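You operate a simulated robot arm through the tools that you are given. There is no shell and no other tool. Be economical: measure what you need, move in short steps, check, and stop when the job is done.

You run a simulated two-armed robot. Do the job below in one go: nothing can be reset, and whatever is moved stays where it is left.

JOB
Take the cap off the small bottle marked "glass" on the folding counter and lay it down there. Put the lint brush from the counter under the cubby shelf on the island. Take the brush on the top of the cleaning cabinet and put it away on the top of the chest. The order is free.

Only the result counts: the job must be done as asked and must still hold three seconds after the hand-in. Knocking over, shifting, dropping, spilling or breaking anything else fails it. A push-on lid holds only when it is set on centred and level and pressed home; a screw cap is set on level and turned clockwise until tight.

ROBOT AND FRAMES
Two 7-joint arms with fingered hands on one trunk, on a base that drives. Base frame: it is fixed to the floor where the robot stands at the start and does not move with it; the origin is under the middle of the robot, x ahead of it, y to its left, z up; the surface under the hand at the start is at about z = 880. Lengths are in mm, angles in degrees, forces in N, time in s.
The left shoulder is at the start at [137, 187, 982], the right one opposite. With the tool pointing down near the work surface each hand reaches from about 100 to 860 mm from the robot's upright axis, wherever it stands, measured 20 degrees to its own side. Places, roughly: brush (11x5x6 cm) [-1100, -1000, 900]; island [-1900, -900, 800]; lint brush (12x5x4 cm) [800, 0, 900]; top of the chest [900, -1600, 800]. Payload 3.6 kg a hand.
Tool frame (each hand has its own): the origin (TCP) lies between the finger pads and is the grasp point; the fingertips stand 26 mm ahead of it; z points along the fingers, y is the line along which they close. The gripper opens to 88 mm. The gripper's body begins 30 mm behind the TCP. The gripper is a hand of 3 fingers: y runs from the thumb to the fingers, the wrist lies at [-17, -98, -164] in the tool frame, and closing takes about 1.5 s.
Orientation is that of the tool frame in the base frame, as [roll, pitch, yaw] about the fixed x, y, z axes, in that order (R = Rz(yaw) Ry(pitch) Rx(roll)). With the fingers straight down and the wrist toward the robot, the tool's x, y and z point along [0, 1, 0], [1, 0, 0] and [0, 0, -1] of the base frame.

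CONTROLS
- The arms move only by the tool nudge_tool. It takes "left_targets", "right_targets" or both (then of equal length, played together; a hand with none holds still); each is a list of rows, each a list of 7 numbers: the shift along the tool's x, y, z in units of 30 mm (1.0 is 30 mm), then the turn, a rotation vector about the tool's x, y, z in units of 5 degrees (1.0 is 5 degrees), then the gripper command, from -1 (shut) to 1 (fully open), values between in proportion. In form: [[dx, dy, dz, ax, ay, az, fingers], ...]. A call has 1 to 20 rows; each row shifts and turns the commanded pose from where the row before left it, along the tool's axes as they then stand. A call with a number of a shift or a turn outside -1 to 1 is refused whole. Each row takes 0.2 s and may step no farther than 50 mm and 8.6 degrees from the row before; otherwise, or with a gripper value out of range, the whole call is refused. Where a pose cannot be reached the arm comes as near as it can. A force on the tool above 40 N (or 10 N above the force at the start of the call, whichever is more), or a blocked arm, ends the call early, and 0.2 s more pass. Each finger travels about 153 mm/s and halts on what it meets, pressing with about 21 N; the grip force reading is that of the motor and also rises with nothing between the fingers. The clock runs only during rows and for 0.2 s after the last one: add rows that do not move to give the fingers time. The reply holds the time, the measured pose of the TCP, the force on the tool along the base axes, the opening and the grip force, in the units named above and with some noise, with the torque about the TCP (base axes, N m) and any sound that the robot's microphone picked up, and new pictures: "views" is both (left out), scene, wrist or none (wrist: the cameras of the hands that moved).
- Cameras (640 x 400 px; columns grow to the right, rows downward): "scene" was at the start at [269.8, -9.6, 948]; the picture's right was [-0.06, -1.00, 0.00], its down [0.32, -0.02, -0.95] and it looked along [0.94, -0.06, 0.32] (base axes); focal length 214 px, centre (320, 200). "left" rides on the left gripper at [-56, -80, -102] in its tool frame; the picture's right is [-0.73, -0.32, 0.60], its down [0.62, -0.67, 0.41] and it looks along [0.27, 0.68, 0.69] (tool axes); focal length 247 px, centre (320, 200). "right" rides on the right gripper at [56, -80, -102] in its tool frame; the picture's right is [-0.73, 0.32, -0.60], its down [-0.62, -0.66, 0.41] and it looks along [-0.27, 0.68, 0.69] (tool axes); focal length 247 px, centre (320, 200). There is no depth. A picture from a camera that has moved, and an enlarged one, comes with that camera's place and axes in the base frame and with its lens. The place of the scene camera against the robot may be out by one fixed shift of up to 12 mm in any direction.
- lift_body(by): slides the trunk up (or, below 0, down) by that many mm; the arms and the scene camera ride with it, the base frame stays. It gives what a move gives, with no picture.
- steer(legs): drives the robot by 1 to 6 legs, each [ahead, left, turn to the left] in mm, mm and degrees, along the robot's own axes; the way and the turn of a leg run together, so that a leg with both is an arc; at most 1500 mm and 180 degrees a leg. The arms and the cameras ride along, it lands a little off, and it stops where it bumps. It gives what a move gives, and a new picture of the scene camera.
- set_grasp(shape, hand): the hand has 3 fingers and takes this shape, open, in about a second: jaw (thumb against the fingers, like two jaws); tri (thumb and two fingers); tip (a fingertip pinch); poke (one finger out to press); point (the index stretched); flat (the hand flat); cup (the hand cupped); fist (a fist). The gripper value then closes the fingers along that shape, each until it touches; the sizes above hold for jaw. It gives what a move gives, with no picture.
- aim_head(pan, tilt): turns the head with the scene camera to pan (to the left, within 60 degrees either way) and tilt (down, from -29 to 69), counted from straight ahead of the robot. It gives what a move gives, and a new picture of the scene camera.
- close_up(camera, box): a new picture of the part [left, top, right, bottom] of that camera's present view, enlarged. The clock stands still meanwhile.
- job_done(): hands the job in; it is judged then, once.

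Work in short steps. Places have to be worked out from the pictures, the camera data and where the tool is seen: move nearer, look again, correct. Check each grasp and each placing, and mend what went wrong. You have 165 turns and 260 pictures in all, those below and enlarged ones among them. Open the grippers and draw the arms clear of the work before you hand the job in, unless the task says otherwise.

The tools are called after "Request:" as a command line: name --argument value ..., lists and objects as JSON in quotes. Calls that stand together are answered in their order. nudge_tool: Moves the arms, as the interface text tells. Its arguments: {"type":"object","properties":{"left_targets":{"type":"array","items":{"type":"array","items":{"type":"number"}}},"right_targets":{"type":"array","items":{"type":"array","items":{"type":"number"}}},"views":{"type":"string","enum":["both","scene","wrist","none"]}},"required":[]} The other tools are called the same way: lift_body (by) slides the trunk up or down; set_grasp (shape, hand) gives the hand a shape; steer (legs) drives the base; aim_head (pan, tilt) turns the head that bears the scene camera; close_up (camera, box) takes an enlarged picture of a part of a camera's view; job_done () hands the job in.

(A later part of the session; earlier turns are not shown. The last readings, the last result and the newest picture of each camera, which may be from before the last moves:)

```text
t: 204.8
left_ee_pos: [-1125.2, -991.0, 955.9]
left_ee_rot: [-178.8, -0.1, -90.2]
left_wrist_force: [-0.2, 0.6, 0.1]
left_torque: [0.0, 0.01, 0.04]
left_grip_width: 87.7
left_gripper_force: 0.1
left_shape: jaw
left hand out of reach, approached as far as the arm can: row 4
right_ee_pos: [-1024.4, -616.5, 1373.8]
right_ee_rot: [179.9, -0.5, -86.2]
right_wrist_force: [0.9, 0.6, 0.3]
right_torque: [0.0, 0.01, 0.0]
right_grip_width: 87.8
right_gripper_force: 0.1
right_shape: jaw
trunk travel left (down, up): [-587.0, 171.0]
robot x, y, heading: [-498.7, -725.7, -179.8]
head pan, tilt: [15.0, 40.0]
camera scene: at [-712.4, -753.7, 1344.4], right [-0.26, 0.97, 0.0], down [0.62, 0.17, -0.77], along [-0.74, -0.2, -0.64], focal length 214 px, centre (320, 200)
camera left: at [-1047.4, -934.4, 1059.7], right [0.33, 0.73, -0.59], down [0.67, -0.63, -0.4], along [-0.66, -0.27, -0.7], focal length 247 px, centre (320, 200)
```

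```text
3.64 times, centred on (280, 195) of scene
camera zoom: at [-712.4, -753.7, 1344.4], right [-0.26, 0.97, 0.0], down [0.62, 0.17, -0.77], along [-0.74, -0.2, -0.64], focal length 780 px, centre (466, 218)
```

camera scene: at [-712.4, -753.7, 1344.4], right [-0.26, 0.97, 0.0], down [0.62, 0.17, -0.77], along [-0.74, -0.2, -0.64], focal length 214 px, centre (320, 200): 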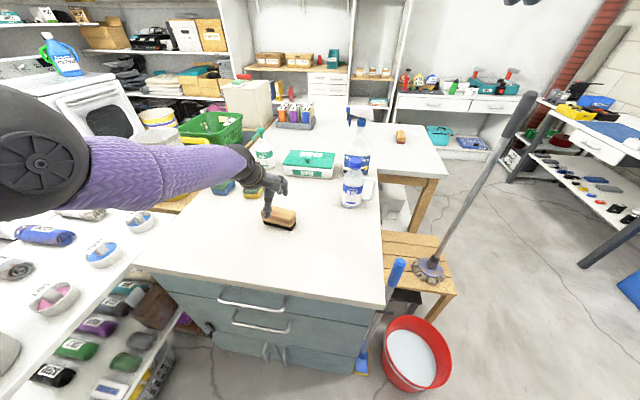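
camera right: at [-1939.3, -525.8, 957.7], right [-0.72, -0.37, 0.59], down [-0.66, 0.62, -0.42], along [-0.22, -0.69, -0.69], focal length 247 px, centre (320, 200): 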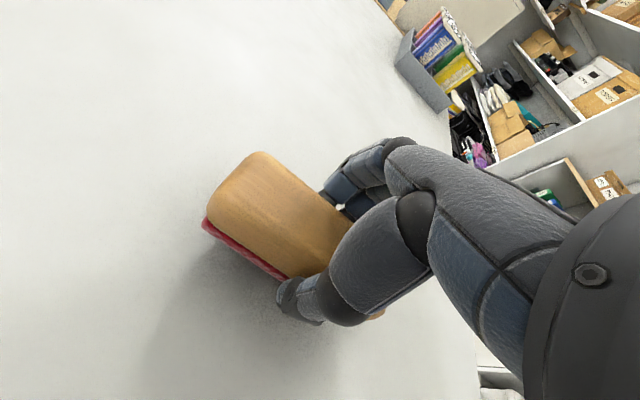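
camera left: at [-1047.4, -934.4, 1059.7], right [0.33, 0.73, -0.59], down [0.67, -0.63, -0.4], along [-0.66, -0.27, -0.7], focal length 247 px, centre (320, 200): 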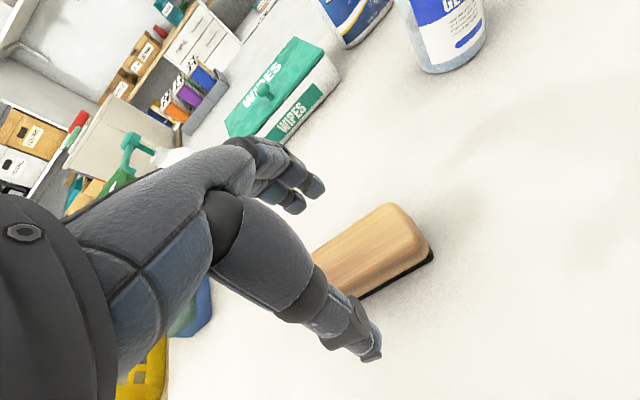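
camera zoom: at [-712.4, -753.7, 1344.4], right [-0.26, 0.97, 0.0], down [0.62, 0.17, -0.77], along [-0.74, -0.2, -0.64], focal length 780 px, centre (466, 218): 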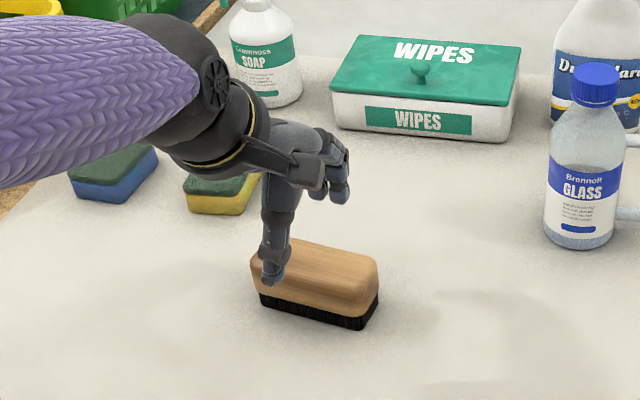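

The estimates now agree on a centre near [-1116, -987]. The arm also hit its low limit at this trunk height, so I raise the hand 90 mm with a small shift, lower the trunk 100 mm and check again.

Request:
nudge_tool --left_targets '[[-0.15, -0.3, -1, 0, 0, 0, 1], [0, 0, -1, 0, 0, 0, 1], [0, 0, -1, 0, 0, 0, 1], [0, 0, 0, 0, 0, 0, 1]]' --views "none"

Request:
lift_body --by -100

Request:
close_up --camera "left" --box '[0, 0, 640, 400]'

Request:
close_up --camera "scene" --box '[200, 90, 360, 230]'

```text
t: 205.8
left_ee_pos: [-1116.9, -986.0, 1047.9]
left_ee_rot: [-178.8, -0.2, -90.1]
left_wrist_force: [0.4, 0.8, -0.1]
left_torque: [0.0, 0.0, 0.01]
left_grip_width: 87.8
left_gripper_force: 0.1
left_shape: jaw
right_ee_pos: [-1023.3, -617.5, 1374.1]
right_ee_rot: [179.8, -0.5, -86.2]
right_wrist_force: [0.7, -0.1, -0.3]
right_torque: [-0.02, 0.01, -0.07]
right_grip_width: 87.7
right_gripper_force: 0.1
right_shape: jaw
trunk travel left (down, up): [-587.0, 171.0]
robot x, y, heading: [-497.9, -731.5, -180.0]
head pan, tilt: [15.0, 40.0]
```

```text
t: 207.1
left_ee_pos: [-1119.5, -986.1, 947.1]
left_ee_rot: [-178.8, -0.2, -90.1]
left_wrist_force: [0.1, 0.1, -0.5]
left_torque: [-0.01, 0.0, 0.02]
left_grip_width: 87.5
left_gripper_force: 0.1
left_shape: jaw
right_ee_pos: [-1028.9, -617.4, 1265.8]
right_ee_rot: [-179.6, -0.5, -86.2]
right_wrist_force: [0.1, -0.3, -0.2]
right_torque: [0.0, 0.01, 0.01]
right_grip_width: 87.7
right_gripper_force: 0.1
right_shape: jaw
trunk travel left (down, up): [-487.0, 271.0]
robot x, y, heading: [-501.5, -724.7, -179.9]
head pan, tilt: [15.0, 40.0]
```

```text
1.00 times, centred on (320, 200) of left (not enlarged: the box is as wide or as high as the picture)
camera zoom: at [-1040.6, -929.8, 1051.0], right [0.33, 0.73, -0.59], down [0.67, -0.63, -0.4], along [-0.66, -0.27, -0.7], focal length 247 px, centre (320, 200)
```

zoom: 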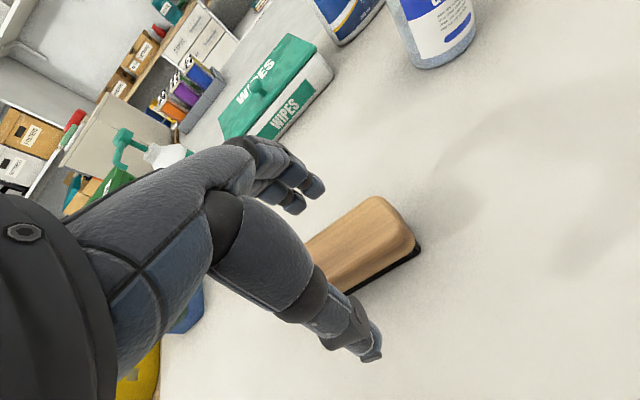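

```text
2.86 times, centred on (280, 160) of scene
camera zoom: at [-716.4, -753.7, 1241.9], right [-0.26, 0.97, 0.0], down [0.62, 0.17, -0.77], along [-0.74, -0.2, -0.64], focal length 613 px, centre (434, 314)
```

zoom: 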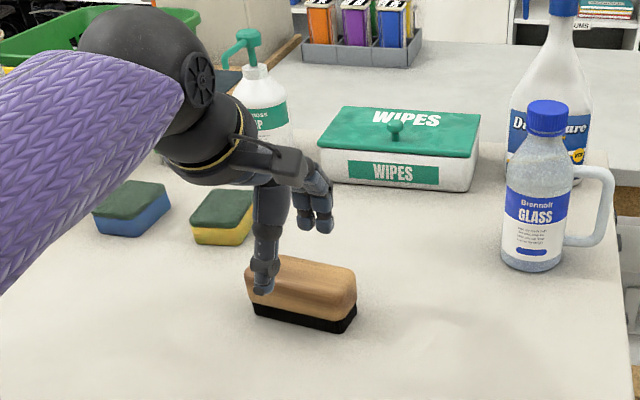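

The wrist camera consistently puts the brush's near edge at x≈-1104, with the thumb at -1064 and the fingers at -1171, so it is straddled. I descend 30 mm with a small correction.

Request:
nudge_tool --left_targets '[[0.15, 0.17, 0.3, 0, 0, 0, 1], [0, 0, 0.4, 0, 0, 0, 1], [0, 0, 0.37, 0, 0, 0, 1], [0, 0, 0, 0, 0, 0, 1]]' --views "wrist"

Request:
close_up --camera "scene" --box '[200, 90, 360, 230]'

```text
t: 208.1
left_ee_pos: [-1122.4, -989.9, 915.3]
left_ee_rot: [-178.9, -0.1, -90.1]
left_wrist_force: [0.1, -0.5, 0.0]
left_torque: [-0.01, -0.03, 0.03]
left_grip_width: 88.0
left_gripper_force: 0.0
left_shape: jaw
right_ee_pos: [-1030.6, -618.1, 1266.3]
right_ee_rot: [-179.5, -0.5, -86.2]
right_wrist_force: [-0.5, -0.1, -0.6]
right_torque: [0.02, -0.02, 0.0]
right_grip_width: 87.7
right_gripper_force: 0.1
right_shape: jaw
trunk travel left (down, up): [-487.0, 271.0]
robot x, y, heading: [-498.9, -726.5, -179.9]
head pan, tilt: [15.0, 40.0]
camera left: at [-1045.6, -933.5, 1019.2], right [0.33, 0.73, -0.59], down [0.67, -0.63, -0.4], along [-0.66, -0.27, -0.7], focal length 247 px, centre (320, 200)
```

left: 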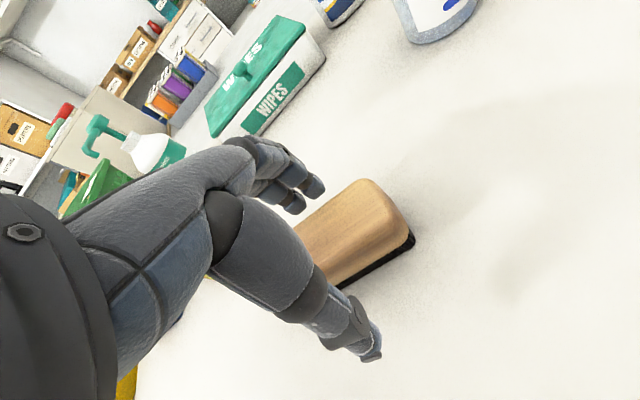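

```text
2.86 times, centred on (280, 160) of scene
camera zoom: at [-716.6, -753.7, 1241.7], right [-0.26, 0.97, 0.0], down [0.62, 0.17, -0.77], along [-0.74, -0.2, -0.64], focal length 613 px, centre (434, 314)
```

zoom: 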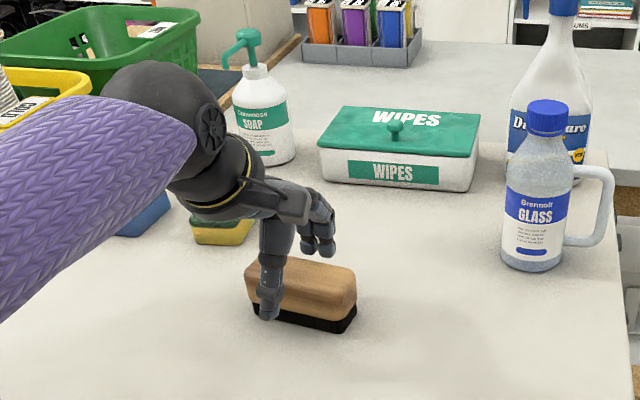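

It's nicely straddled and centred. I close the left hand.

Request:
nudge_tool --left_targets '[[0, 0, 0, 0, 0, 0, 0.4], [0, 0, 0, 0, 0, 0, 0.1], [0, 0, 0, 0, 0, 0, -1], [0, 0, 0, 0, 0, 0, -1], [0, 0, 0, 0, 0, 0, -1], [0, 0, -0.3, 0, 0, 0, -1], [0, 0, -0.7, 0, 0, 0, -1], [0, 0, -0.7, 0, 0, 0, -1]]' --views "both"

```text
t: 209.9
left_ee_pos: [-1124.7, -990.6, 967.0]
left_ee_rot: [-178.7, -0.1, -90.1]
left_wrist_force: [0.3, -0.6, -0.5]
left_torque: [0.04, 0.0, 0.01]
left_grip_width: 6.8
left_gripper_force: 20.9
left_shape: jaw
right_ee_pos: [-1029.1, -617.7, 1264.7]
right_ee_rot: [-179.5, -0.5, -86.1]
right_wrist_force: [0.4, 1.2, -0.6]
right_torque: [-0.01, 0.0, 0.02]
right_grip_width: 88.0
right_gripper_force: 0.2
right_shape: jaw
trunk travel left (down, up): [-487.0, 271.0]
robot x, y, heading: [-500.9, -726.7, -179.9]
head pan, tilt: [15.0, 40.0]
camera scene: at [-716.6, -753.6, 1241.7], right [-0.26, 0.97, 0.0], down [0.62, 0.17, -0.77], along [-0.74, -0.2, -0.64], focal length 214 px, centre (320, 200)
camera left: at [-1047.3, -934.0, 1070.4], right [0.33, 0.73, -0.59], down [0.67, -0.63, -0.39], along [-0.66, -0.27, -0.7], focal length 247 px, centre (320, 200)
```

scene: 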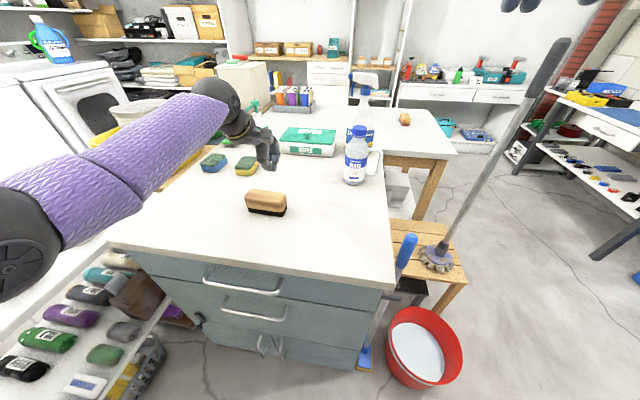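
left: 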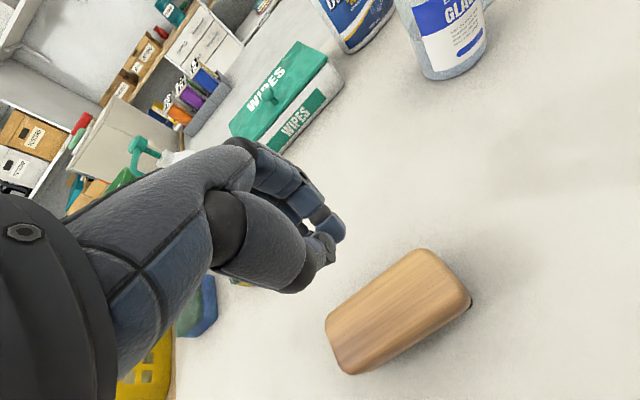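

The fingers closed above the brush: it and the cabinet top are lower than I assumed (brush top at z≈887, surface ≈827), and the brush was dragged to about [-1095, -997], still upright. I open, move over it at a safe height and lower the trunk.

Request:
nudge_tool --left_targets '[[0, 0, -1, 0, 0, 0, -1], [0, 0, -1, 0, 0, 0, 1], [0.2, -1, 0, 0, 0, 0, 1], [0, 0, 0, 0, 0, 0, 1]]' --views "none"

Request:
lift_body --by -90

Request:
close_up --camera "left" --box '[0, 0, 640, 400]'

Request:
close_up --camera "scene" --box '[190, 90, 370, 240]'

```text
t: 210.9
left_ee_pos: [-1096.6, -995.9, 1024.8]
left_ee_rot: [-178.7, -0.1, -90.1]
left_wrist_force: [0.3, -0.9, 0.5]
left_torque: [-0.01, 0.01, 0.02]
left_grip_width: 87.5
left_gripper_force: 0.1
left_shape: jaw
right_ee_pos: [-1029.6, -617.0, 1265.1]
right_ee_rot: [-179.5, -0.5, -86.2]
right_wrist_force: [-0.3, 0.0, 0.5]
right_torque: [-0.01, 0.0, 0.01]
right_grip_width: 87.7
right_gripper_force: 0.1
right_shape: jaw
trunk travel left (down, up): [-487.0, 271.0]
robot x, y, heading: [-503.2, -727.1, -179.9]
head pan, tilt: [15.0, 40.0]
```

```text
t: 212.2
left_ee_pos: [-1095.1, -997.2, 936.9]
left_ee_rot: [-178.7, -0.1, -90.1]
left_wrist_force: [-0.6, 0.1, 0.3]
left_torque: [0.04, 0.0, -0.02]
left_grip_width: 87.4
left_gripper_force: 0.0
left_shape: jaw
right_ee_pos: [-1040.0, -618.1, 1158.9]
right_ee_rot: [-178.0, -0.6, -86.3]
right_wrist_force: [-0.2, 0.2, -0.7]
right_torque: [-0.02, -0.03, -0.01]
right_grip_width: 87.7
right_gripper_force: 0.0
right_shape: jaw
trunk travel left (down, up): [-397.0, 361.0]
robot x, y, heading: [-498.7, -729.6, -179.8]
head pan, tilt: [15.0, 40.0]
```

```text
1.00 times, centred on (320, 200) of left (not enlarged: the box is as wide or as high as the picture)
camera zoom: at [-1017.3, -940.1, 1040.5], right [0.33, 0.73, -0.59], down [0.67, -0.63, -0.4], along [-0.66, -0.27, -0.7], focal length 247 px, centre (320, 200)
```

zoom: 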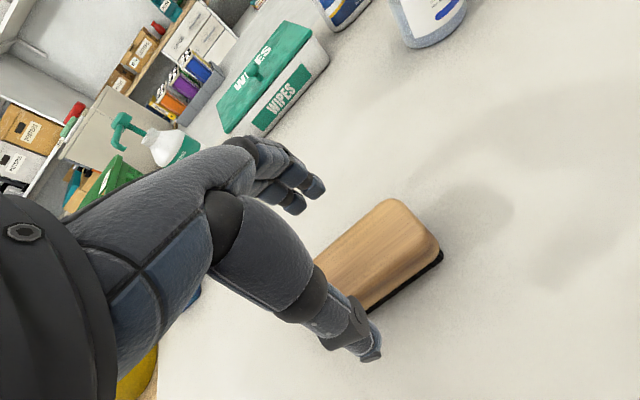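

```text
2.67 times, centred on (280, 165) of scene
camera zoom: at [-724.3, -753.7, 1147.3], right [-0.26, 0.97, 0.0], down [0.62, 0.17, -0.77], along [-0.74, -0.2, -0.64], focal length 572 px, centre (427, 293)
```

zoom: 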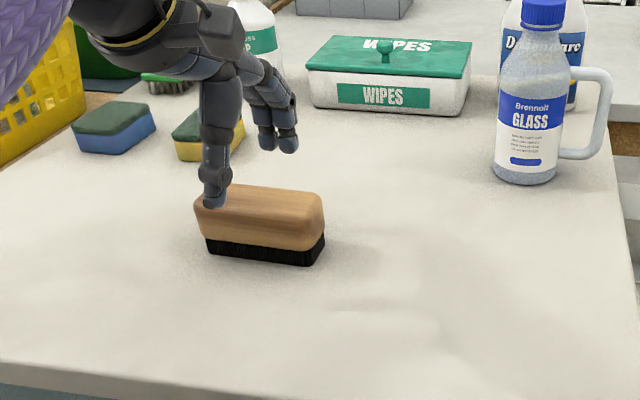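

Triangulation gives a brush bottom at z≈830–848 and centre ≈[-1101, -999]. I descend to TCP z≈885 and look.

Request:
nudge_tool --left_targets '[[0.07, 0.18, 0.6, 0, 0, 0, 1], [0, 0, 0.6, 0, 0, 0, 1], [0, 0, 0.5, 0, 0, 0, 1], [0, 0, 0, 0, 0, 0, 1]]' --views "wrist"

Request:
close_up --camera "scene" --box '[220, 110, 340, 210]'

```text
t: 213.2
left_ee_pos: [-1099.8, -997.3, 884.4]
left_ee_rot: [-178.7, -0.1, -90.1]
left_wrist_force: [-0.6, 0.5, -0.5]
left_torque: [0.0, 0.01, 0.0]
left_grip_width: 87.7
left_gripper_force: 0.1
left_shape: jaw
right_ee_pos: [-1040.9, -618.7, 1158.3]
right_ee_rot: [-177.8, -0.7, -86.2]
right_wrist_force: [-0.1, 0.6, 0.1]
right_torque: [0.01, -0.01, -0.03]
right_grip_width: 87.6
right_gripper_force: 0.0
right_shape: jaw
trunk travel left (down, up): [-397.0, 361.0]
robot x, y, heading: [-500.7, -728.0, -179.9]
head pan, tilt: [15.0, 40.0]
camera left: at [-1022.2, -941.2, 989.0], right [0.33, 0.73, -0.59], down [0.67, -0.63, -0.4], along [-0.66, -0.27, -0.7], focal length 247 px, centre (320, 200)
```

left: 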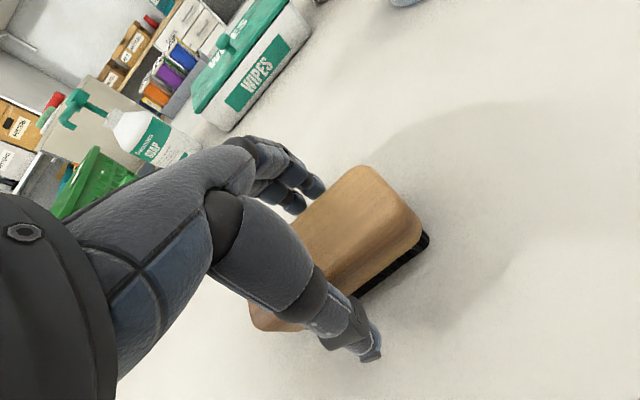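

```text
4.00 times, centred on (280, 160) of scene
camera zoom: at [-724.5, -753.7, 1147.1], right [-0.26, 0.97, 0.0], down [0.62, 0.17, -0.77], along [-0.74, -0.2, -0.64], focal length 858 px, centre (480, 360)
```

zoom: 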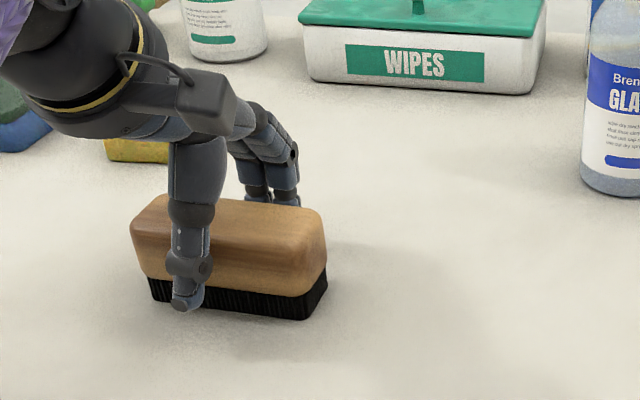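

Now the thumb is in front and the fingers are behind the brush. I close.

Request:
nudge_tool --left_targets '[[0, 0, 0, 0, 0, 0, 0.4], [0, 0, 0, 0, 0, 0, 0.1], [0, 0, 0, 0, 0, 0, -1], [0, 0, 0, 0, 0, 0, -1], [0, 0, 0, 0, 0, 0, -1]]' --views "wrist"

Request:
close_up --camera "scene" --box '[220, 110, 340, 210]'

```text
t: 214.3
left_ee_pos: [-1099.2, -997.7, 885.9]
left_ee_rot: [-178.8, -0.1, -90.1]
left_wrist_force: [-0.5, -0.1, 0.6]
left_torque: [0.01, -0.02, -0.07]
left_grip_width: 40.1
left_gripper_force: 21.4
left_shape: jaw
right_ee_pos: [-1040.0, -617.5, 1158.6]
right_ee_rot: [-177.9, -0.6, -86.2]
right_wrist_force: [0.8, -0.8, -0.3]
right_torque: [-0.03, 0.01, -0.02]
right_grip_width: 87.9
right_gripper_force: 0.0
right_shape: jaw
trunk travel left (down, up): [-397.0, 361.0]
robot x, y, heading: [-499.7, -726.1, -179.8]
head pan, tilt: [15.0, 40.0]
camera left: at [-1022.3, -941.4, 989.0], right [0.33, 0.73, -0.59], down [0.67, -0.63, -0.4], along [-0.66, -0.27, -0.7], focal length 247 px, centre (320, 200)
```

left: 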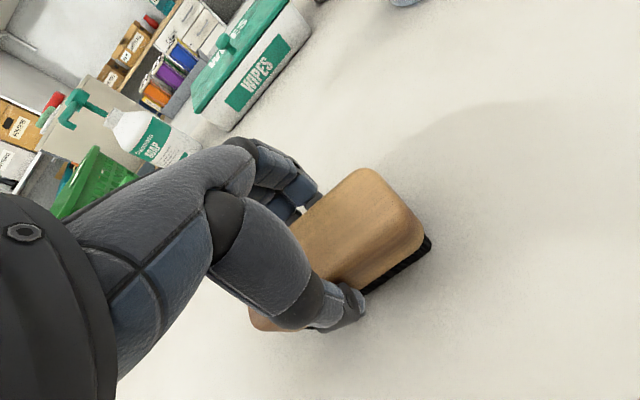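

```text
4.00 times, centred on (280, 160) of scene
camera zoom: at [-724.7, -753.8, 1147.1], right [-0.26, 0.97, 0.0], down [0.62, 0.17, -0.77], along [-0.74, -0.2, -0.64], focal length 858 px, centre (480, 360)
```

zoom: 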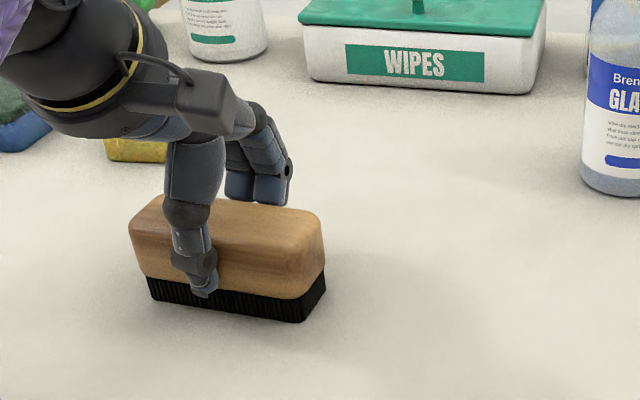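

Gripped at 40 mm and 21 N. I lift it straight up by arm and then by trunk.

Request:
nudge_tool --left_targets '[[0, 0, -0.5, 0, 0, 0, -1], [0, 0, -0.9, 0, 0, 0, -1], [0, 0, -0.9, 0, 0, 0, -1], [0, 0, -0.9, 0, 0, 0, -1]]' --views "scene"

Request:
lift_body --by 300

```text
t: 215.3
left_ee_pos: [-1102.4, -998.1, 982.8]
left_ee_rot: [-178.8, 0.0, -90.1]
left_wrist_force: [0.2, 0.2, -1.2]
left_torque: [0.0, 0.0, -0.03]
left_grip_width: 40.3
left_gripper_force: 20.9
left_shape: jaw
right_ee_pos: [-1039.9, -617.7, 1158.6]
right_ee_rot: [-177.9, -0.6, -86.3]
right_wrist_force: [-0.6, 0.2, -0.2]
right_torque: [0.01, 0.01, 0.03]
right_grip_width: 87.9
right_gripper_force: 0.0
right_shape: jaw
trunk travel left (down, up): [-397.0, 361.0]
robot x, y, heading: [-500.4, -725.1, -179.7]
head pan, tilt: [15.0, 40.0]
camera scene: at [-724.6, -753.7, 1147.1], right [-0.26, 0.97, 0.0], down [0.62, 0.17, -0.77], along [-0.74, -0.2, -0.64], focal length 214 px, centre (320, 200)
```

scene: 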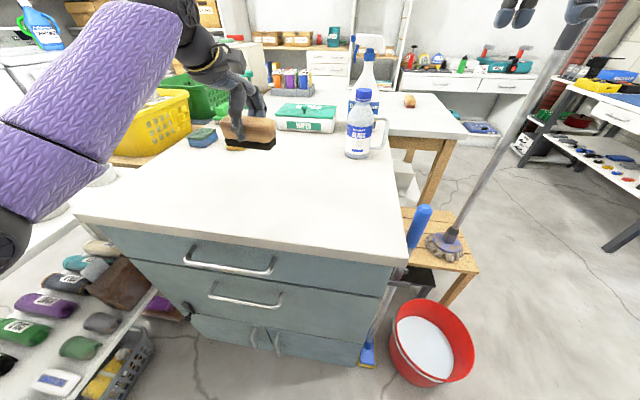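

```text
t: 218.3
left_ee_pos: [-1101.4, -998.5, 1281.2]
left_ee_rot: [-178.9, -0.1, -90.2]
left_wrist_force: [0.5, 0.0, -0.1]
left_torque: [-0.05, 0.02, -0.02]
left_grip_width: 40.0
left_gripper_force: 21.1
left_shape: jaw
right_ee_pos: [-1040.7, -617.4, 1458.5]
right_ee_rot: [-177.8, -0.6, -86.3]
right_wrist_force: [0.4, -0.7, -0.4]
right_torque: [-0.01, 0.03, 0.0]
right_grip_width: 87.6
right_gripper_force: 0.0
right_shape: jaw
trunk travel left (down, up): [-697.0, 61.0]
robot x, y, heading: [-498.4, -727.2, -179.9]
head pan, tilt: [15.0, 40.0]
```

The brush is held at z≈1280. I back away 300 mm and turn left to face −y, then look for the chest.

Request:
steer --legs '[[-300, 0, 0], [0, 0, 90]]'

Request:
aim_head --pan 50 --tilt 25

```text
t: 224.1
left_ee_pos: [50.5, -1329.7, 1281.7]
left_ee_rot: [-178.8, -0.1, -1.2]
left_wrist_force: [0.0, 0.6, -0.7]
left_torque: [-0.01, -0.01, 0.04]
left_grip_width: 39.8
left_gripper_force: 20.6
left_shape: jaw
right_ee_pos: [-328.4, -1263.7, 1457.8]
right_ee_rot: [-178.0, -0.6, 2.9]
right_wrist_force: [0.5, -0.7, 0.4]
right_torque: [0.0, -0.02, 0.01]
right_grip_width: 87.9
right_gripper_force: 0.0
right_shape: jaw
trunk travel left (down, up): [-697.0, 61.0]
robot x, y, heading: [-214.6, -724.3, -90.6]
head pan, tilt: [15.0, 40.0]
camera scene: at [-190.6, -943.4, 1455.2], right [-0.97, -0.25, 0.0], down [-0.16, 0.62, -0.77], along [0.19, -0.74, -0.64], focal length 214 px, centre (320, 200)
```

scene: 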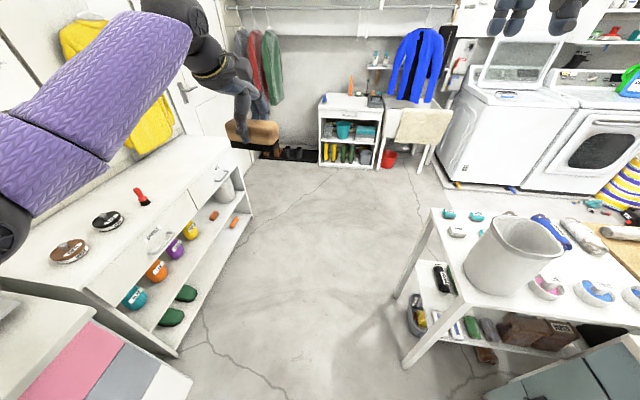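

```text
t: 225.1
left_ee_pos: [49.5, -1330.7, 1281.5]
left_ee_rot: [-178.8, -0.1, -1.1]
left_wrist_force: [-0.3, 0.7, -0.1]
left_torque: [-0.03, 0.03, -0.02]
left_grip_width: 39.6
left_gripper_force: 20.9
left_shape: jaw
right_ee_pos: [-328.2, -1263.8, 1458.4]
right_ee_rot: [-178.0, -0.6, 2.8]
right_wrist_force: [0.4, -0.5, 0.3]
right_torque: [0.05, 0.03, 0.01]
right_grip_width: 87.8
right_gripper_force: 0.1
right_shape: jaw
trunk travel left (down, up): [-697.0, 61.0]
robot x, y, heading: [-211.5, -726.3, -90.7]
head pan, tilt: [50.0, 25.0]
camera scene: at [-141.8, -921.3, 1478.5], right [-0.65, -0.76, 0.0], down [-0.32, 0.28, -0.91], along [0.69, -0.59, -0.42], focal length 214 px, centre (320, 200)
```

scene: 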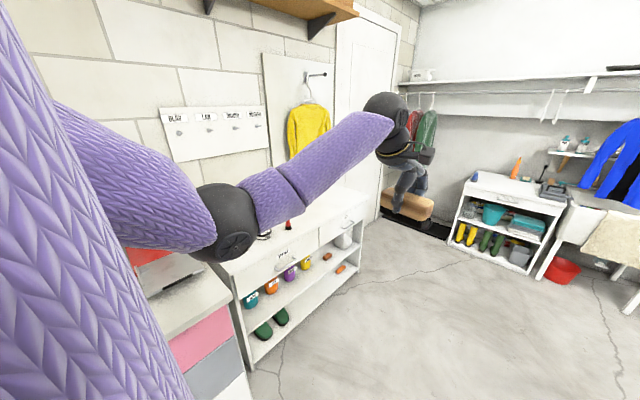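

The white two-drawer unit with tins and a red brush, front face at x≈640 and y from -1086 to -2060, is the chest; its far half is free. I drive so as to face it near y≈-1900.

Request:
steer --legs '[[0, 150, 0], [1170, 0, 0], [0, 0, 90.5]]'

Request:
aim_head --pan 10 --tilt 35

```text
t: 236.0
left_ee_pos: [509.2, -1594.7, 1280.1]
left_ee_rot: [-178.8, -0.1, 92.1]
left_wrist_force: [-0.3, -0.1, -1.1]
left_torque: [-0.04, -0.01, 0.01]
left_grip_width: 39.5
left_gripper_force: 20.9
left_shape: jaw
right_ee_pos: [461.8, -1979.0, 1458.4]
right_ee_rot: [-178.0, -0.6, 95.9]
right_wrist_force: [-0.1, 0.1, -0.1]
right_torque: [0.01, 0.0, 0.01]
right_grip_width: 87.9
right_gripper_force: 0.1
right_shape: jaw
trunk travel left (down, up): [-697.0, 61.0]
robot x, y, heading: [-80.1, -1889.9, 2.2]
head pan, tilt: [50.0, 25.0]
camera scene: at [108.1, -1816.4, 1478.5], right [0.79, -0.61, 0.0], down [-0.26, -0.33, -0.91], along [0.55, 0.72, -0.42], focal length 214 px, centre (320, 200)
```

scene: 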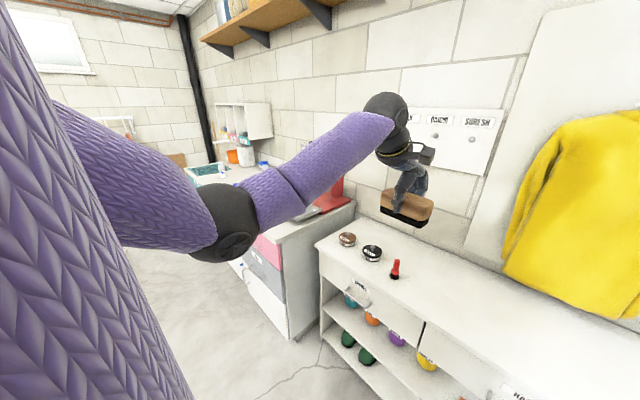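

```text
t: 237.0
left_ee_pos: [508.7, -1596.2, 1281.5]
left_ee_rot: [-178.8, -0.1, 91.9]
left_wrist_force: [-0.2, -0.3, -1.0]
left_torque: [0.0, -0.01, -0.01]
left_grip_width: 39.4
left_gripper_force: 21.1
left_shape: jaw
right_ee_pos: [461.3, -1978.3, 1458.2]
right_ee_rot: [-177.9, -0.7, 96.0]
right_wrist_force: [0.1, -0.3, 0.4]
right_torque: [0.01, 0.02, 0.02]
right_grip_width: 87.8
right_gripper_force: 0.1
right_shape: jaw
trunk travel left (down, up): [-697.0, 61.0]
robot x, y, heading: [-83.1, -1892.2, 1.9]
head pan, tilt: [10.0, 35.0]
camera scene: at [137.7, -1870.4, 1462.8], right [0.21, -0.98, 0.0], down [-0.56, -0.12, -0.82], along [0.8, 0.17, -0.57], focal length 214 px, centre (320, 200)
```

scene: 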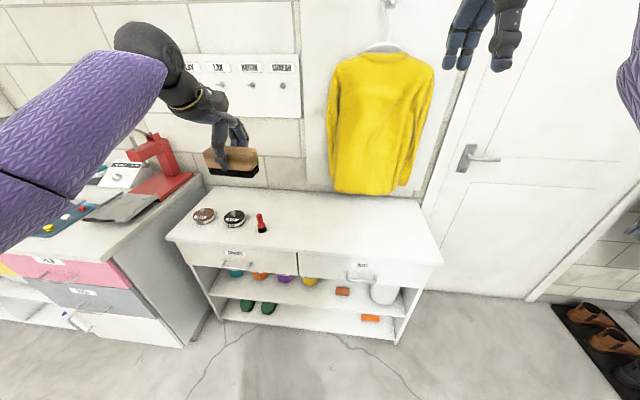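

The chest top's middle is free. I drive closer so that the left hand is over it, then lower the trunk 300 mm.

Request:
steer --legs '[[245, -75, -2]]'

Request:
lift_body --by -280

Request:
aim_head --pan 15 --tilt 35

Request:
close_up --camera "left" --box '[0, 0, 640, 400]'

```text
t: 238.9
left_ee_pos: [768.6, -1686.4, 1281.1]
left_ee_rot: [-178.8, -0.1, 90.0]
left_wrist_force: [0.0, -0.4, -0.4]
left_torque: [0.0, 0.01, -0.04]
left_grip_width: 39.3
left_gripper_force: 20.8
left_shape: jaw
right_ee_pos: [708.5, -2066.7, 1459.4]
right_ee_rot: [-177.8, -0.6, 93.9]
right_wrist_force: [0.2, 0.1, 0.4]
right_torque: [-0.04, -0.03, -0.02]
right_grip_width: 87.7
right_gripper_force: 0.0
right_shape: jaw
trunk travel left (down, up): [-697.0, 61.0]
robot x, y, heading: [166.5, -1962.2, 0.4]
head pan, tilt: [10.0, 35.0]
camera scene: at [387.9, -1948.0, 1462.8], right [0.18, -0.98, 0.0], down [-0.56, -0.1, -0.82], along [0.81, 0.15, -0.57], focal length 214 px, centre (320, 200)
```

scene: 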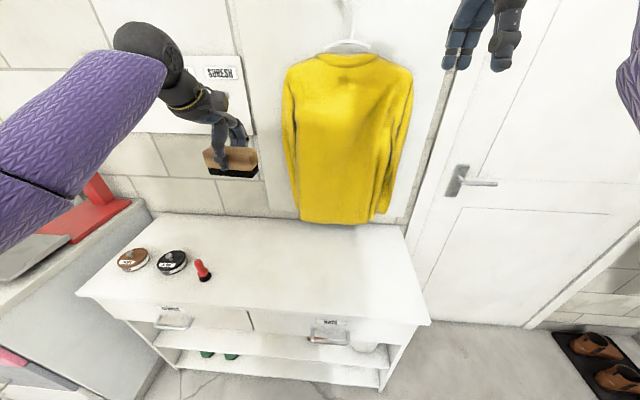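

```text
t: 241.7
left_ee_pos: [769.2, -1685.2, 1001.2]
left_ee_rot: [-178.9, -0.1, 90.1]
left_wrist_force: [-0.1, 0.4, -0.9]
left_torque: [-0.06, 0.0, 0.03]
left_grip_width: 39.3
left_gripper_force: 20.9
left_shape: jaw
right_ee_pos: [707.9, -2067.2, 1178.6]
right_ee_rot: [-178.0, -0.7, 93.9]
right_wrist_force: [-0.3, -0.8, -0.9]
right_torque: [-0.03, 0.0, 0.0]
right_grip_width: 87.9
right_gripper_force: 0.0
right_shape: jaw
trunk travel left (down, up): [-417.0, 341.0]
robot x, y, heading: [167.0, -1961.0, 0.4]
head pan, tilt: [10.0, 35.0]
```

```text
t: 242.4
left_ee_pos: [768.1, -1686.1, 1000.7]
left_ee_rot: [-178.8, -0.1, 90.0]
left_wrist_force: [0.6, 0.0, -1.1]
left_torque: [0.02, 0.0, -0.02]
left_grip_width: 39.7
left_gripper_force: 21.1
left_shape: jaw
right_ee_pos: [708.1, -2065.9, 1179.3]
right_ee_rot: [-177.9, -0.6, 93.8]
right_wrist_force: [-0.4, 0.0, 0.1]
right_torque: [0.0, 0.03, -0.03]
right_grip_width: 87.8
right_gripper_force: 0.1
right_shape: jaw
trunk travel left (down, up): [-417.0, 341.0]
robot x, y, heading: [164.2, -1957.3, 0.3]
head pan, tilt: [15.0, 35.0]
camera scene: at [398.0, -1940.6, 1175.8], right [0.26, -0.96, 0.0], down [-0.55, -0.15, -0.82], along [0.79, 0.22, -0.57], focal length 214 px, centre (320, 200)
```

scene: 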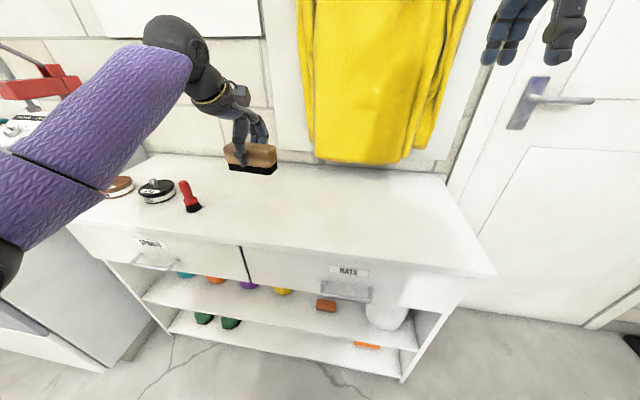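

```text
1.00 times, centred on (320, 200) of left (not enlarged: the box is as wide or as high as the picture)
camera zoom: at [690.5, -1742.4, 1104.9], right [-0.33, -0.73, -0.59], down [-0.67, 0.62, -0.4], along [0.66, 0.27, -0.7], focal length 247 px, centre (320, 200)
```

zoom: 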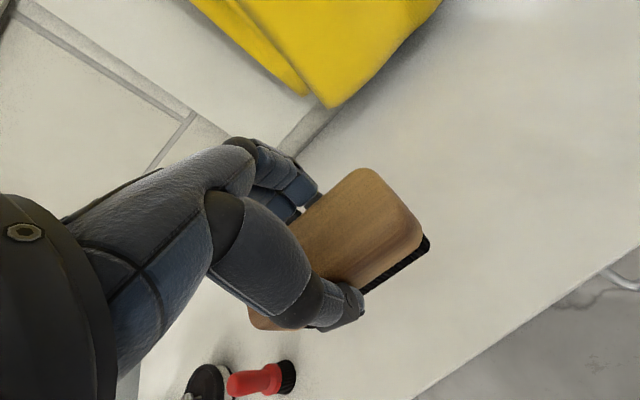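

The brush is over the chest near its front edge. I move it 60 mm further in, 30 mm right, and lower it.

Request:
nudge_tool --left_targets '[[-0.25, 0.5, 0.9, 0, 0, 0, -1], [-0.25, 0.5, 0.9, 0, 0, 0, -1], [-0.25, 0.5, 0.9, 0, 0, 0, -1], [-0.25, 0.5, 0.8, 0, 0, 0, -1], [0, 0, 0, 0, 0, 0, -1]]' --views "both"

Request:
close_up --camera "scene" --box '[190, 110, 350, 240]'

```text
t: 243.6
left_ee_pos: [825.9, -1715.8, 894.5]
left_ee_rot: [-178.8, -0.1, 89.9]
left_wrist_force: [0.9, -0.2, -1.0]
left_torque: [-0.01, -0.02, 0.02]
left_grip_width: 39.4
left_gripper_force: 20.7
left_shape: jaw
right_ee_pos: [708.9, -2066.1, 1178.8]
right_ee_rot: [-177.8, -0.6, 94.0]
right_wrist_force: [-0.1, -0.7, 0.3]
right_torque: [0.0, 0.0, 0.0]
right_grip_width: 87.9
right_gripper_force: 0.0
right_shape: jaw
trunk travel left (down, up): [-417.0, 341.0]
robot x, y, heading: [165.7, -1960.3, 0.3]
head pan, tilt: [15.0, 35.0]
camera scene: at [397.8, -1940.4, 1175.9], right [0.26, -0.96, 0.0], down [-0.55, -0.15, -0.82], along [0.79, 0.22, -0.57], focal length 214 px, centre (320, 200)
camera left: at [747.7, -1772.4, 998.5], right [-0.33, -0.73, -0.59], down [-0.67, 0.62, -0.4], along [0.66, 0.27, -0.7], focal length 247 px, centre (320, 200)
```

scene: 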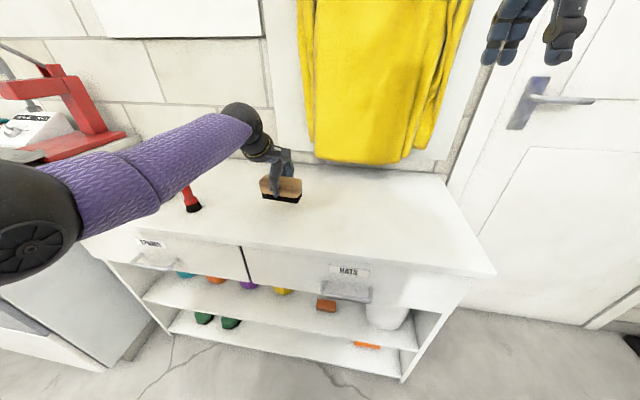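
left: 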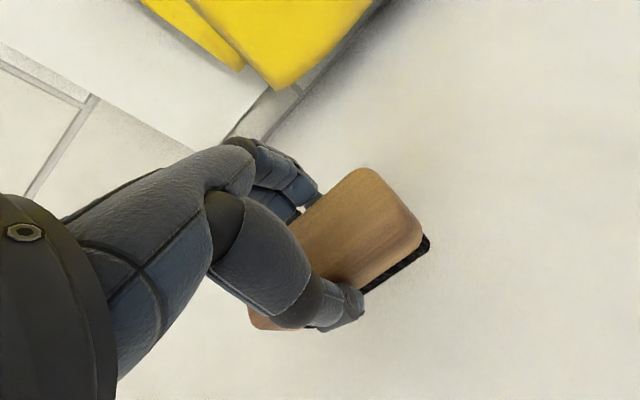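

```text
3.08 times, centred on (270, 175) of scene
camera zoom: at [397.8, -1940.4, 1175.9], right [0.26, -0.96, 0.0], down [-0.55, -0.15, -0.82], along [0.79, 0.22, -0.57], focal length 660 px, centre (474, 277)
```

zoom: 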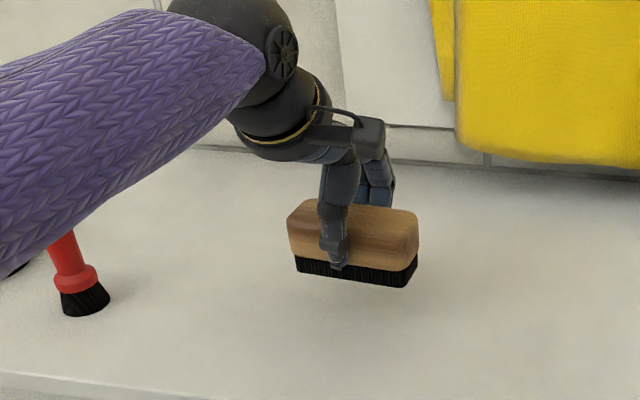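

Clear of everything. I feel down in small steps.

Request:
nudge_tool --left_targets '[[0, 0, 0.3, 0, 0, 0, -1], [0, 0, 0.2, 0, 0, 0, -1], [0, 0, 0.15, 0, 0, 0, -1], [0, 0, 0, 0, 0, 0, -1]]' --views "none"

Request:
nudge_tool --left_targets '[[0, 0, 0.12, 0, 0, 0, -1], [0, 0, 0.12, 0, 0, 0, -1], [0, 0, 0, 0, 0, 0, -1]]' --views "none"

Request:
close_up --camera "scene" --box '[190, 110, 350, 240]'

```text
t: 244.6
left_ee_pos: [826.5, -1716.7, 874.9]
left_ee_rot: [-178.9, 0.0, 90.0]
left_wrist_force: [0.4, -0.2, -0.7]
left_torque: [-0.02, 0.03, 0.0]
left_grip_width: 39.4
left_gripper_force: 21.3
left_shape: jaw
right_ee_pos: [708.6, -2067.2, 1178.9]
right_ee_rot: [-177.9, -0.6, 93.9]
right_wrist_force: [-0.5, 0.4, 0.1]
right_torque: [0.03, -0.01, -0.01]
right_grip_width: 87.5
right_gripper_force: 0.1
right_shape: jaw
trunk travel left (down, up): [-417.0, 341.0]
robot x, y, heading: [169.9, -1960.0, 0.3]
head pan, tilt: [15.0, 35.0]
```

```text
t: 245.4
left_ee_pos: [826.5, -1716.2, 869.3]
left_ee_rot: [-178.8, -0.1, 90.0]
left_wrist_force: [-0.2, -1.0, -1.5]
left_torque: [-0.02, -0.01, -0.02]
left_grip_width: 39.4
left_gripper_force: 21.3
left_shape: jaw
right_ee_pos: [707.6, -2067.0, 1178.7]
right_ee_rot: [-177.9, -0.5, 94.0]
right_wrist_force: [-1.1, 0.3, -0.4]
right_torque: [0.01, 0.0, -0.02]
right_grip_width: 87.8
right_gripper_force: 0.0
right_shape: jaw
trunk travel left (down, up): [-417.0, 341.0]
robot x, y, heading: [167.9, -1958.6, 0.1]
head pan, tilt: [15.0, 35.0]
```

```text
3.08 times, centred on (270, 175) of scene
camera zoom: at [398.0, -1940.6, 1175.8], right [0.26, -0.96, 0.0], down [-0.55, -0.15, -0.82], along [0.79, 0.22, -0.57], focal length 660 px, centre (474, 277)
```

zoom: 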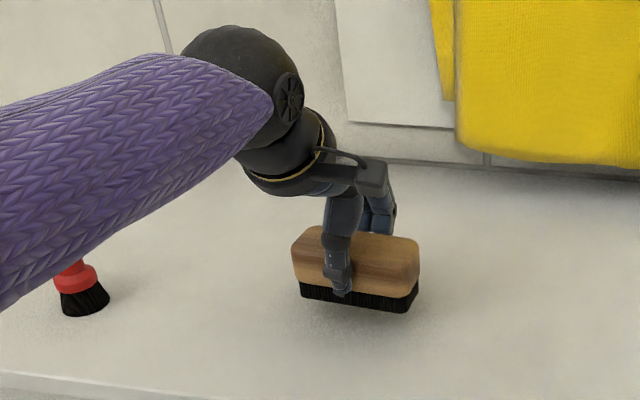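

No contact yet; the shadow shows about 15 mm left. I continue.

Request:
nudge_tool --left_targets '[[0, 0, 0.12, 0, 0, 0, -1], [0, 0, 0.12, 0, 0, 0, -1], [0, 0, 0, 0, 0, 0, -1]]' --views "none"

Request:
nudge_tool --left_targets '[[0, 0, 0.12, 0, 0, 0, -1], [0, 0, 0, 0, 0, 0, -1]]' --views "none"

Request:
close_up --camera "scene" --box '[190, 110, 350, 240]'

```text
t: 246.2
left_ee_pos: [826.5, -1714.8, 860.4]
left_ee_rot: [-178.8, -0.1, 90.1]
left_wrist_force: [-0.3, -0.3, -1.4]
left_torque: [0.0, -0.01, 0.02]
left_grip_width: 39.3
left_gripper_force: 20.7
left_shape: jaw
right_ee_pos: [707.8, -2067.7, 1178.6]
right_ee_rot: [-177.9, -0.7, 93.8]
right_wrist_force: [0.0, 0.2, 0.1]
right_torque: [-0.04, -0.02, -0.03]
right_grip_width: 87.9
right_gripper_force: 0.1
right_shape: jaw
trunk travel left (down, up): [-417.0, 341.0]
robot x, y, heading: [167.6, -1955.3, 0.5]
head pan, tilt: [15.0, 35.0]
```

```text
t: 246.8
left_ee_pos: [825.6, -1715.8, 858.4]
left_ee_rot: [-178.8, 0.0, 90.0]
left_wrist_force: [0.1, -1.6, -0.8]
left_torque: [0.01, 0.0, 0.02]
left_grip_width: 39.3
left_gripper_force: 21.2
left_shape: jaw
right_ee_pos: [708.6, -2065.6, 1178.1]
right_ee_rot: [-177.9, -0.6, 93.8]
right_wrist_force: [-0.2, 0.8, -0.9]
right_torque: [-0.03, 0.01, -0.04]
right_grip_width: 87.7
right_gripper_force: 0.1
right_shape: jaw
trunk travel left (down, up): [-417.0, 341.0]
robot x, y, heading: [167.9, -1958.7, 0.4]
head pan, tilt: [15.0, 35.0]
```

```text
3.08 times, centred on (270, 175) of scene
camera zoom: at [398.0, -1940.5, 1175.8], right [0.26, -0.96, 0.0], down [-0.55, -0.15, -0.82], along [0.79, 0.22, -0.57], focal length 660 px, centre (474, 277)
```

zoom: 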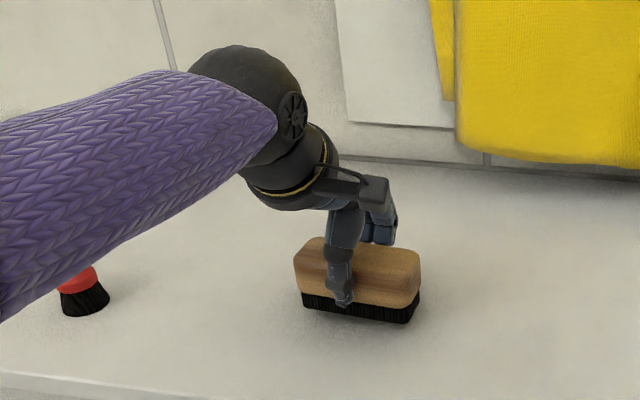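

Getting close; I continue in 3 mm steps.

Request:
nudge_tool --left_targets '[[0, 0, 0.1, 0, 0, 0, -1], [0, 0, 0.1, 0, 0, 0, -1], [0, 0, 0, 0, 0, 0, -1]]' --views "none"

Request:
nudge_tool --left_targets '[[0, 0, 0.1, 0, 0, 0, -1], [0, 0, 0, 0, 0, 0, -1]]' --views "none"

Request:
close_up --camera "scene" --box '[190, 110, 350, 240]'

```text
t: 247.6
left_ee_pos: [825.7, -1716.0, 851.6]
left_ee_rot: [-178.8, -0.1, 90.0]
left_wrist_force: [-0.5, -0.3, -0.9]
left_torque: [-0.01, -0.03, 0.0]
left_grip_width: 39.2
left_gripper_force: 20.8
left_shape: jaw
right_ee_pos: [707.5, -2067.2, 1178.3]
right_ee_rot: [-178.0, -0.6, 93.8]
right_wrist_force: [-0.6, 0.4, 0.5]
right_torque: [-0.02, 0.0, -0.01]
right_grip_width: 87.8
right_gripper_force: 0.1
right_shape: jaw
trunk travel left (down, up): [-417.0, 341.0]
robot x, y, heading: [168.8, -1960.3, 0.3]
head pan, tilt: [15.0, 35.0]
```

```text
t: 248.2
left_ee_pos: [824.5, -1716.0, 847.9]
left_ee_rot: [-178.9, -0.1, 90.0]
left_wrist_force: [-0.2, -0.4, -1.2]
left_torque: [-0.02, -0.03, -0.01]
left_grip_width: 39.5
left_gripper_force: 21.0
left_shape: jaw
right_ee_pos: [709.3, -2066.3, 1179.6]
right_ee_rot: [-177.9, -0.6, 94.0]
right_wrist_force: [0.0, 0.1, -0.3]
right_torque: [-0.01, 0.0, -0.01]
right_grip_width: 87.6
right_gripper_force: 0.0
right_shape: jaw
trunk travel left (down, up): [-417.0, 341.0]
robot x, y, heading: [167.1, -1962.5, 0.1]
head pan, tilt: [15.0, 35.0]
```

```text
3.08 times, centred on (270, 175) of scene
camera zoom: at [398.0, -1940.6, 1175.8], right [0.26, -0.96, 0.0], down [-0.55, -0.15, -0.82], along [0.79, 0.22, -0.57], focal length 660 px, centre (474, 277)
```

zoom: 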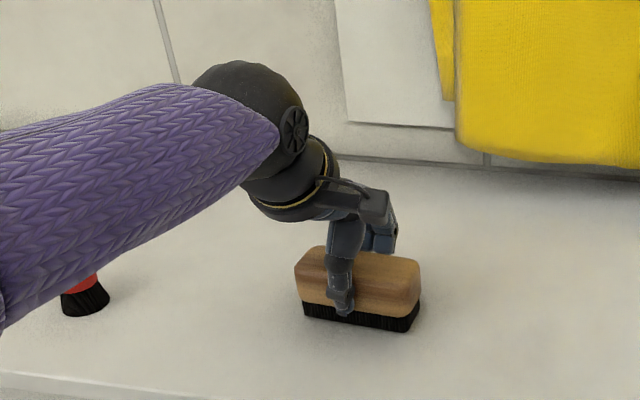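

Still free; a few more millimetres.

Request:
nudge_tool --left_targets '[[0, 0, 0.1, 0, 0, 0, -1], [0, 0, 0.08, 0, 0, 0, -1], [0, 0, 0, 0, 0, 0, -1]]' --views "none"

Request:
nudge_tool --left_targets '[[0, 0, 0.1, 0, 0, 0, -1], [0, 0, 0, 0, 0, 0, -1]]' --views "none"

Request:
close_up --camera "scene" --box '[190, 110, 350, 240]'

```text
t: 249.0
left_ee_pos: [825.6, -1717.2, 843.6]
left_ee_rot: [-179.0, -0.1, 90.0]
left_wrist_force: [-0.3, 0.8, 7.4]
left_torque: [0.01, 0.02, 0.04]
left_grip_width: 39.5
left_gripper_force: 21.2
left_shape: jaw
right_ee_pos: [707.7, -2067.3, 1179.9]
right_ee_rot: [-177.8, -0.6, 93.9]
right_wrist_force: [-0.1, -0.1, 0.1]
right_torque: [0.01, 0.0, -0.01]
right_grip_width: 87.8
right_gripper_force: 0.2
right_shape: jaw
trunk travel left (down, up): [-417.0, 341.0]
robot x, y, heading: [170.6, -1959.3, 0.5]
head pan, tilt: [15.0, 35.0]
```

```text
t: 249.6
left_ee_pos: [825.9, -1717.3, 843.3]
left_ee_rot: [-179.2, -0.1, 89.9]
left_wrist_force: [0.2, 0.9, 18.6]
left_torque: [0.03, 0.2, 0.03]
left_grip_width: 40.0
left_gripper_force: 21.1
left_shape: jaw
right_ee_pos: [706.1, -2067.3, 1179.7]
right_ee_rot: [-178.1, -0.6, 93.8]
right_wrist_force: [-0.2, 0.5, -0.9]
right_torque: [0.0, -0.02, 0.01]
right_grip_width: 87.9
right_gripper_force: 0.0
right_shape: jaw
trunk travel left (down, up): [-417.0, 341.0]
robot x, y, heading: [165.9, -1957.8, 0.3]
head pan, tilt: [15.0, 35.0]
```

```text
3.08 times, centred on (270, 175) of scene
camera zoom: at [396.2, -1941.1, 1176.4], right [0.26, -0.96, 0.0], down [-0.55, -0.15, -0.82], along [0.79, 0.22, -0.57], focal length 660 px, centre (474, 277)
```

zoom: 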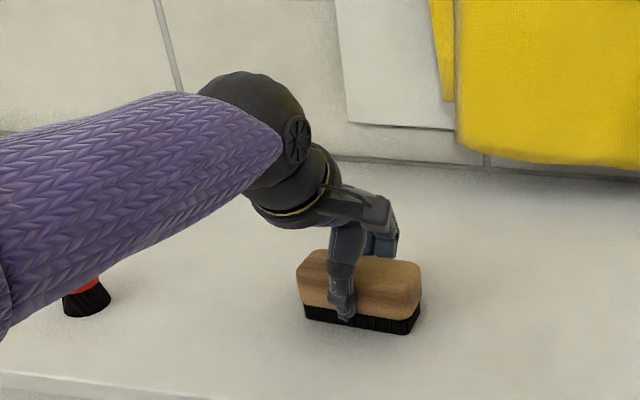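

It's resting on the chest (18 N). I open slowly and lift the hand straight up.

Request:
nudge_tool --left_targets '[[0, 0, -0.06, 0, 0, 0, -0.1], [0, 0, 0, 0, 0, 0, 0.2], [0, 0, 0, 0, 0, 0, 0.6], [0, 0, 0, 0, 0, 0, 1], [0, 0, 0, 0, 0, 0, 1], [0, 0, -0.5, 0, 0, 0, 1], [0, 0, -1, 0, 0, 0, 1], [0, 0, -1, 0, 0, 0, 1], [0, 0, -1, 0, 0, 0, 1], [0, 0, -1, 0, 0, 0, 1], [0, 0, -1, 0, 0, 0, 1], [0, 0, -1, 0, 0, 0, 1]]' --views "scene"

```text
t: 252.2
left_ee_pos: [829.4, -1714.8, 1036.1]
left_ee_rot: [-178.8, -0.1, 90.0]
left_wrist_force: [0.0, 0.4, 0.0]
left_torque: [-0.02, 0.0, 0.0]
left_grip_width: 88.0
left_gripper_force: 0.1
left_shape: jaw
right_ee_pos: [708.4, -2066.9, 1178.6]
right_ee_rot: [-177.8, -0.7, 93.8]
right_wrist_force: [-0.1, 0.8, -0.2]
right_torque: [-0.02, 0.04, 0.0]
right_grip_width: 87.9
right_gripper_force: 0.0
right_shape: jaw
trunk travel left (down, up): [-417.0, 341.0]
robot x, y, heading: [164.7, -1956.7, 0.4]
head pan, tilt: [15.0, 35.0]
camera scene: at [397.8, -1940.7, 1175.9], right [0.26, -0.96, 0.0], down [-0.55, -0.15, -0.82], along [0.79, 0.22, -0.57], focal length 214 px, centre (320, 200)
```

scene: 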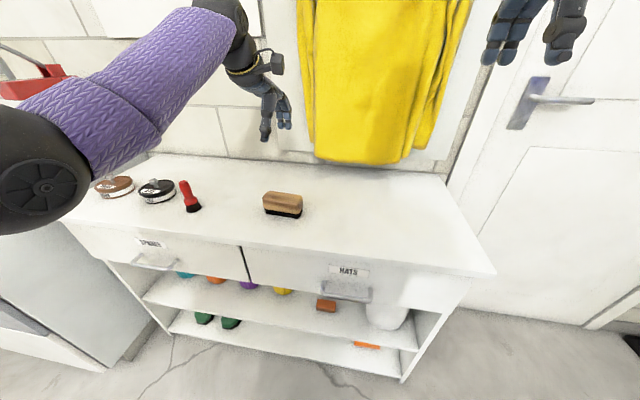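

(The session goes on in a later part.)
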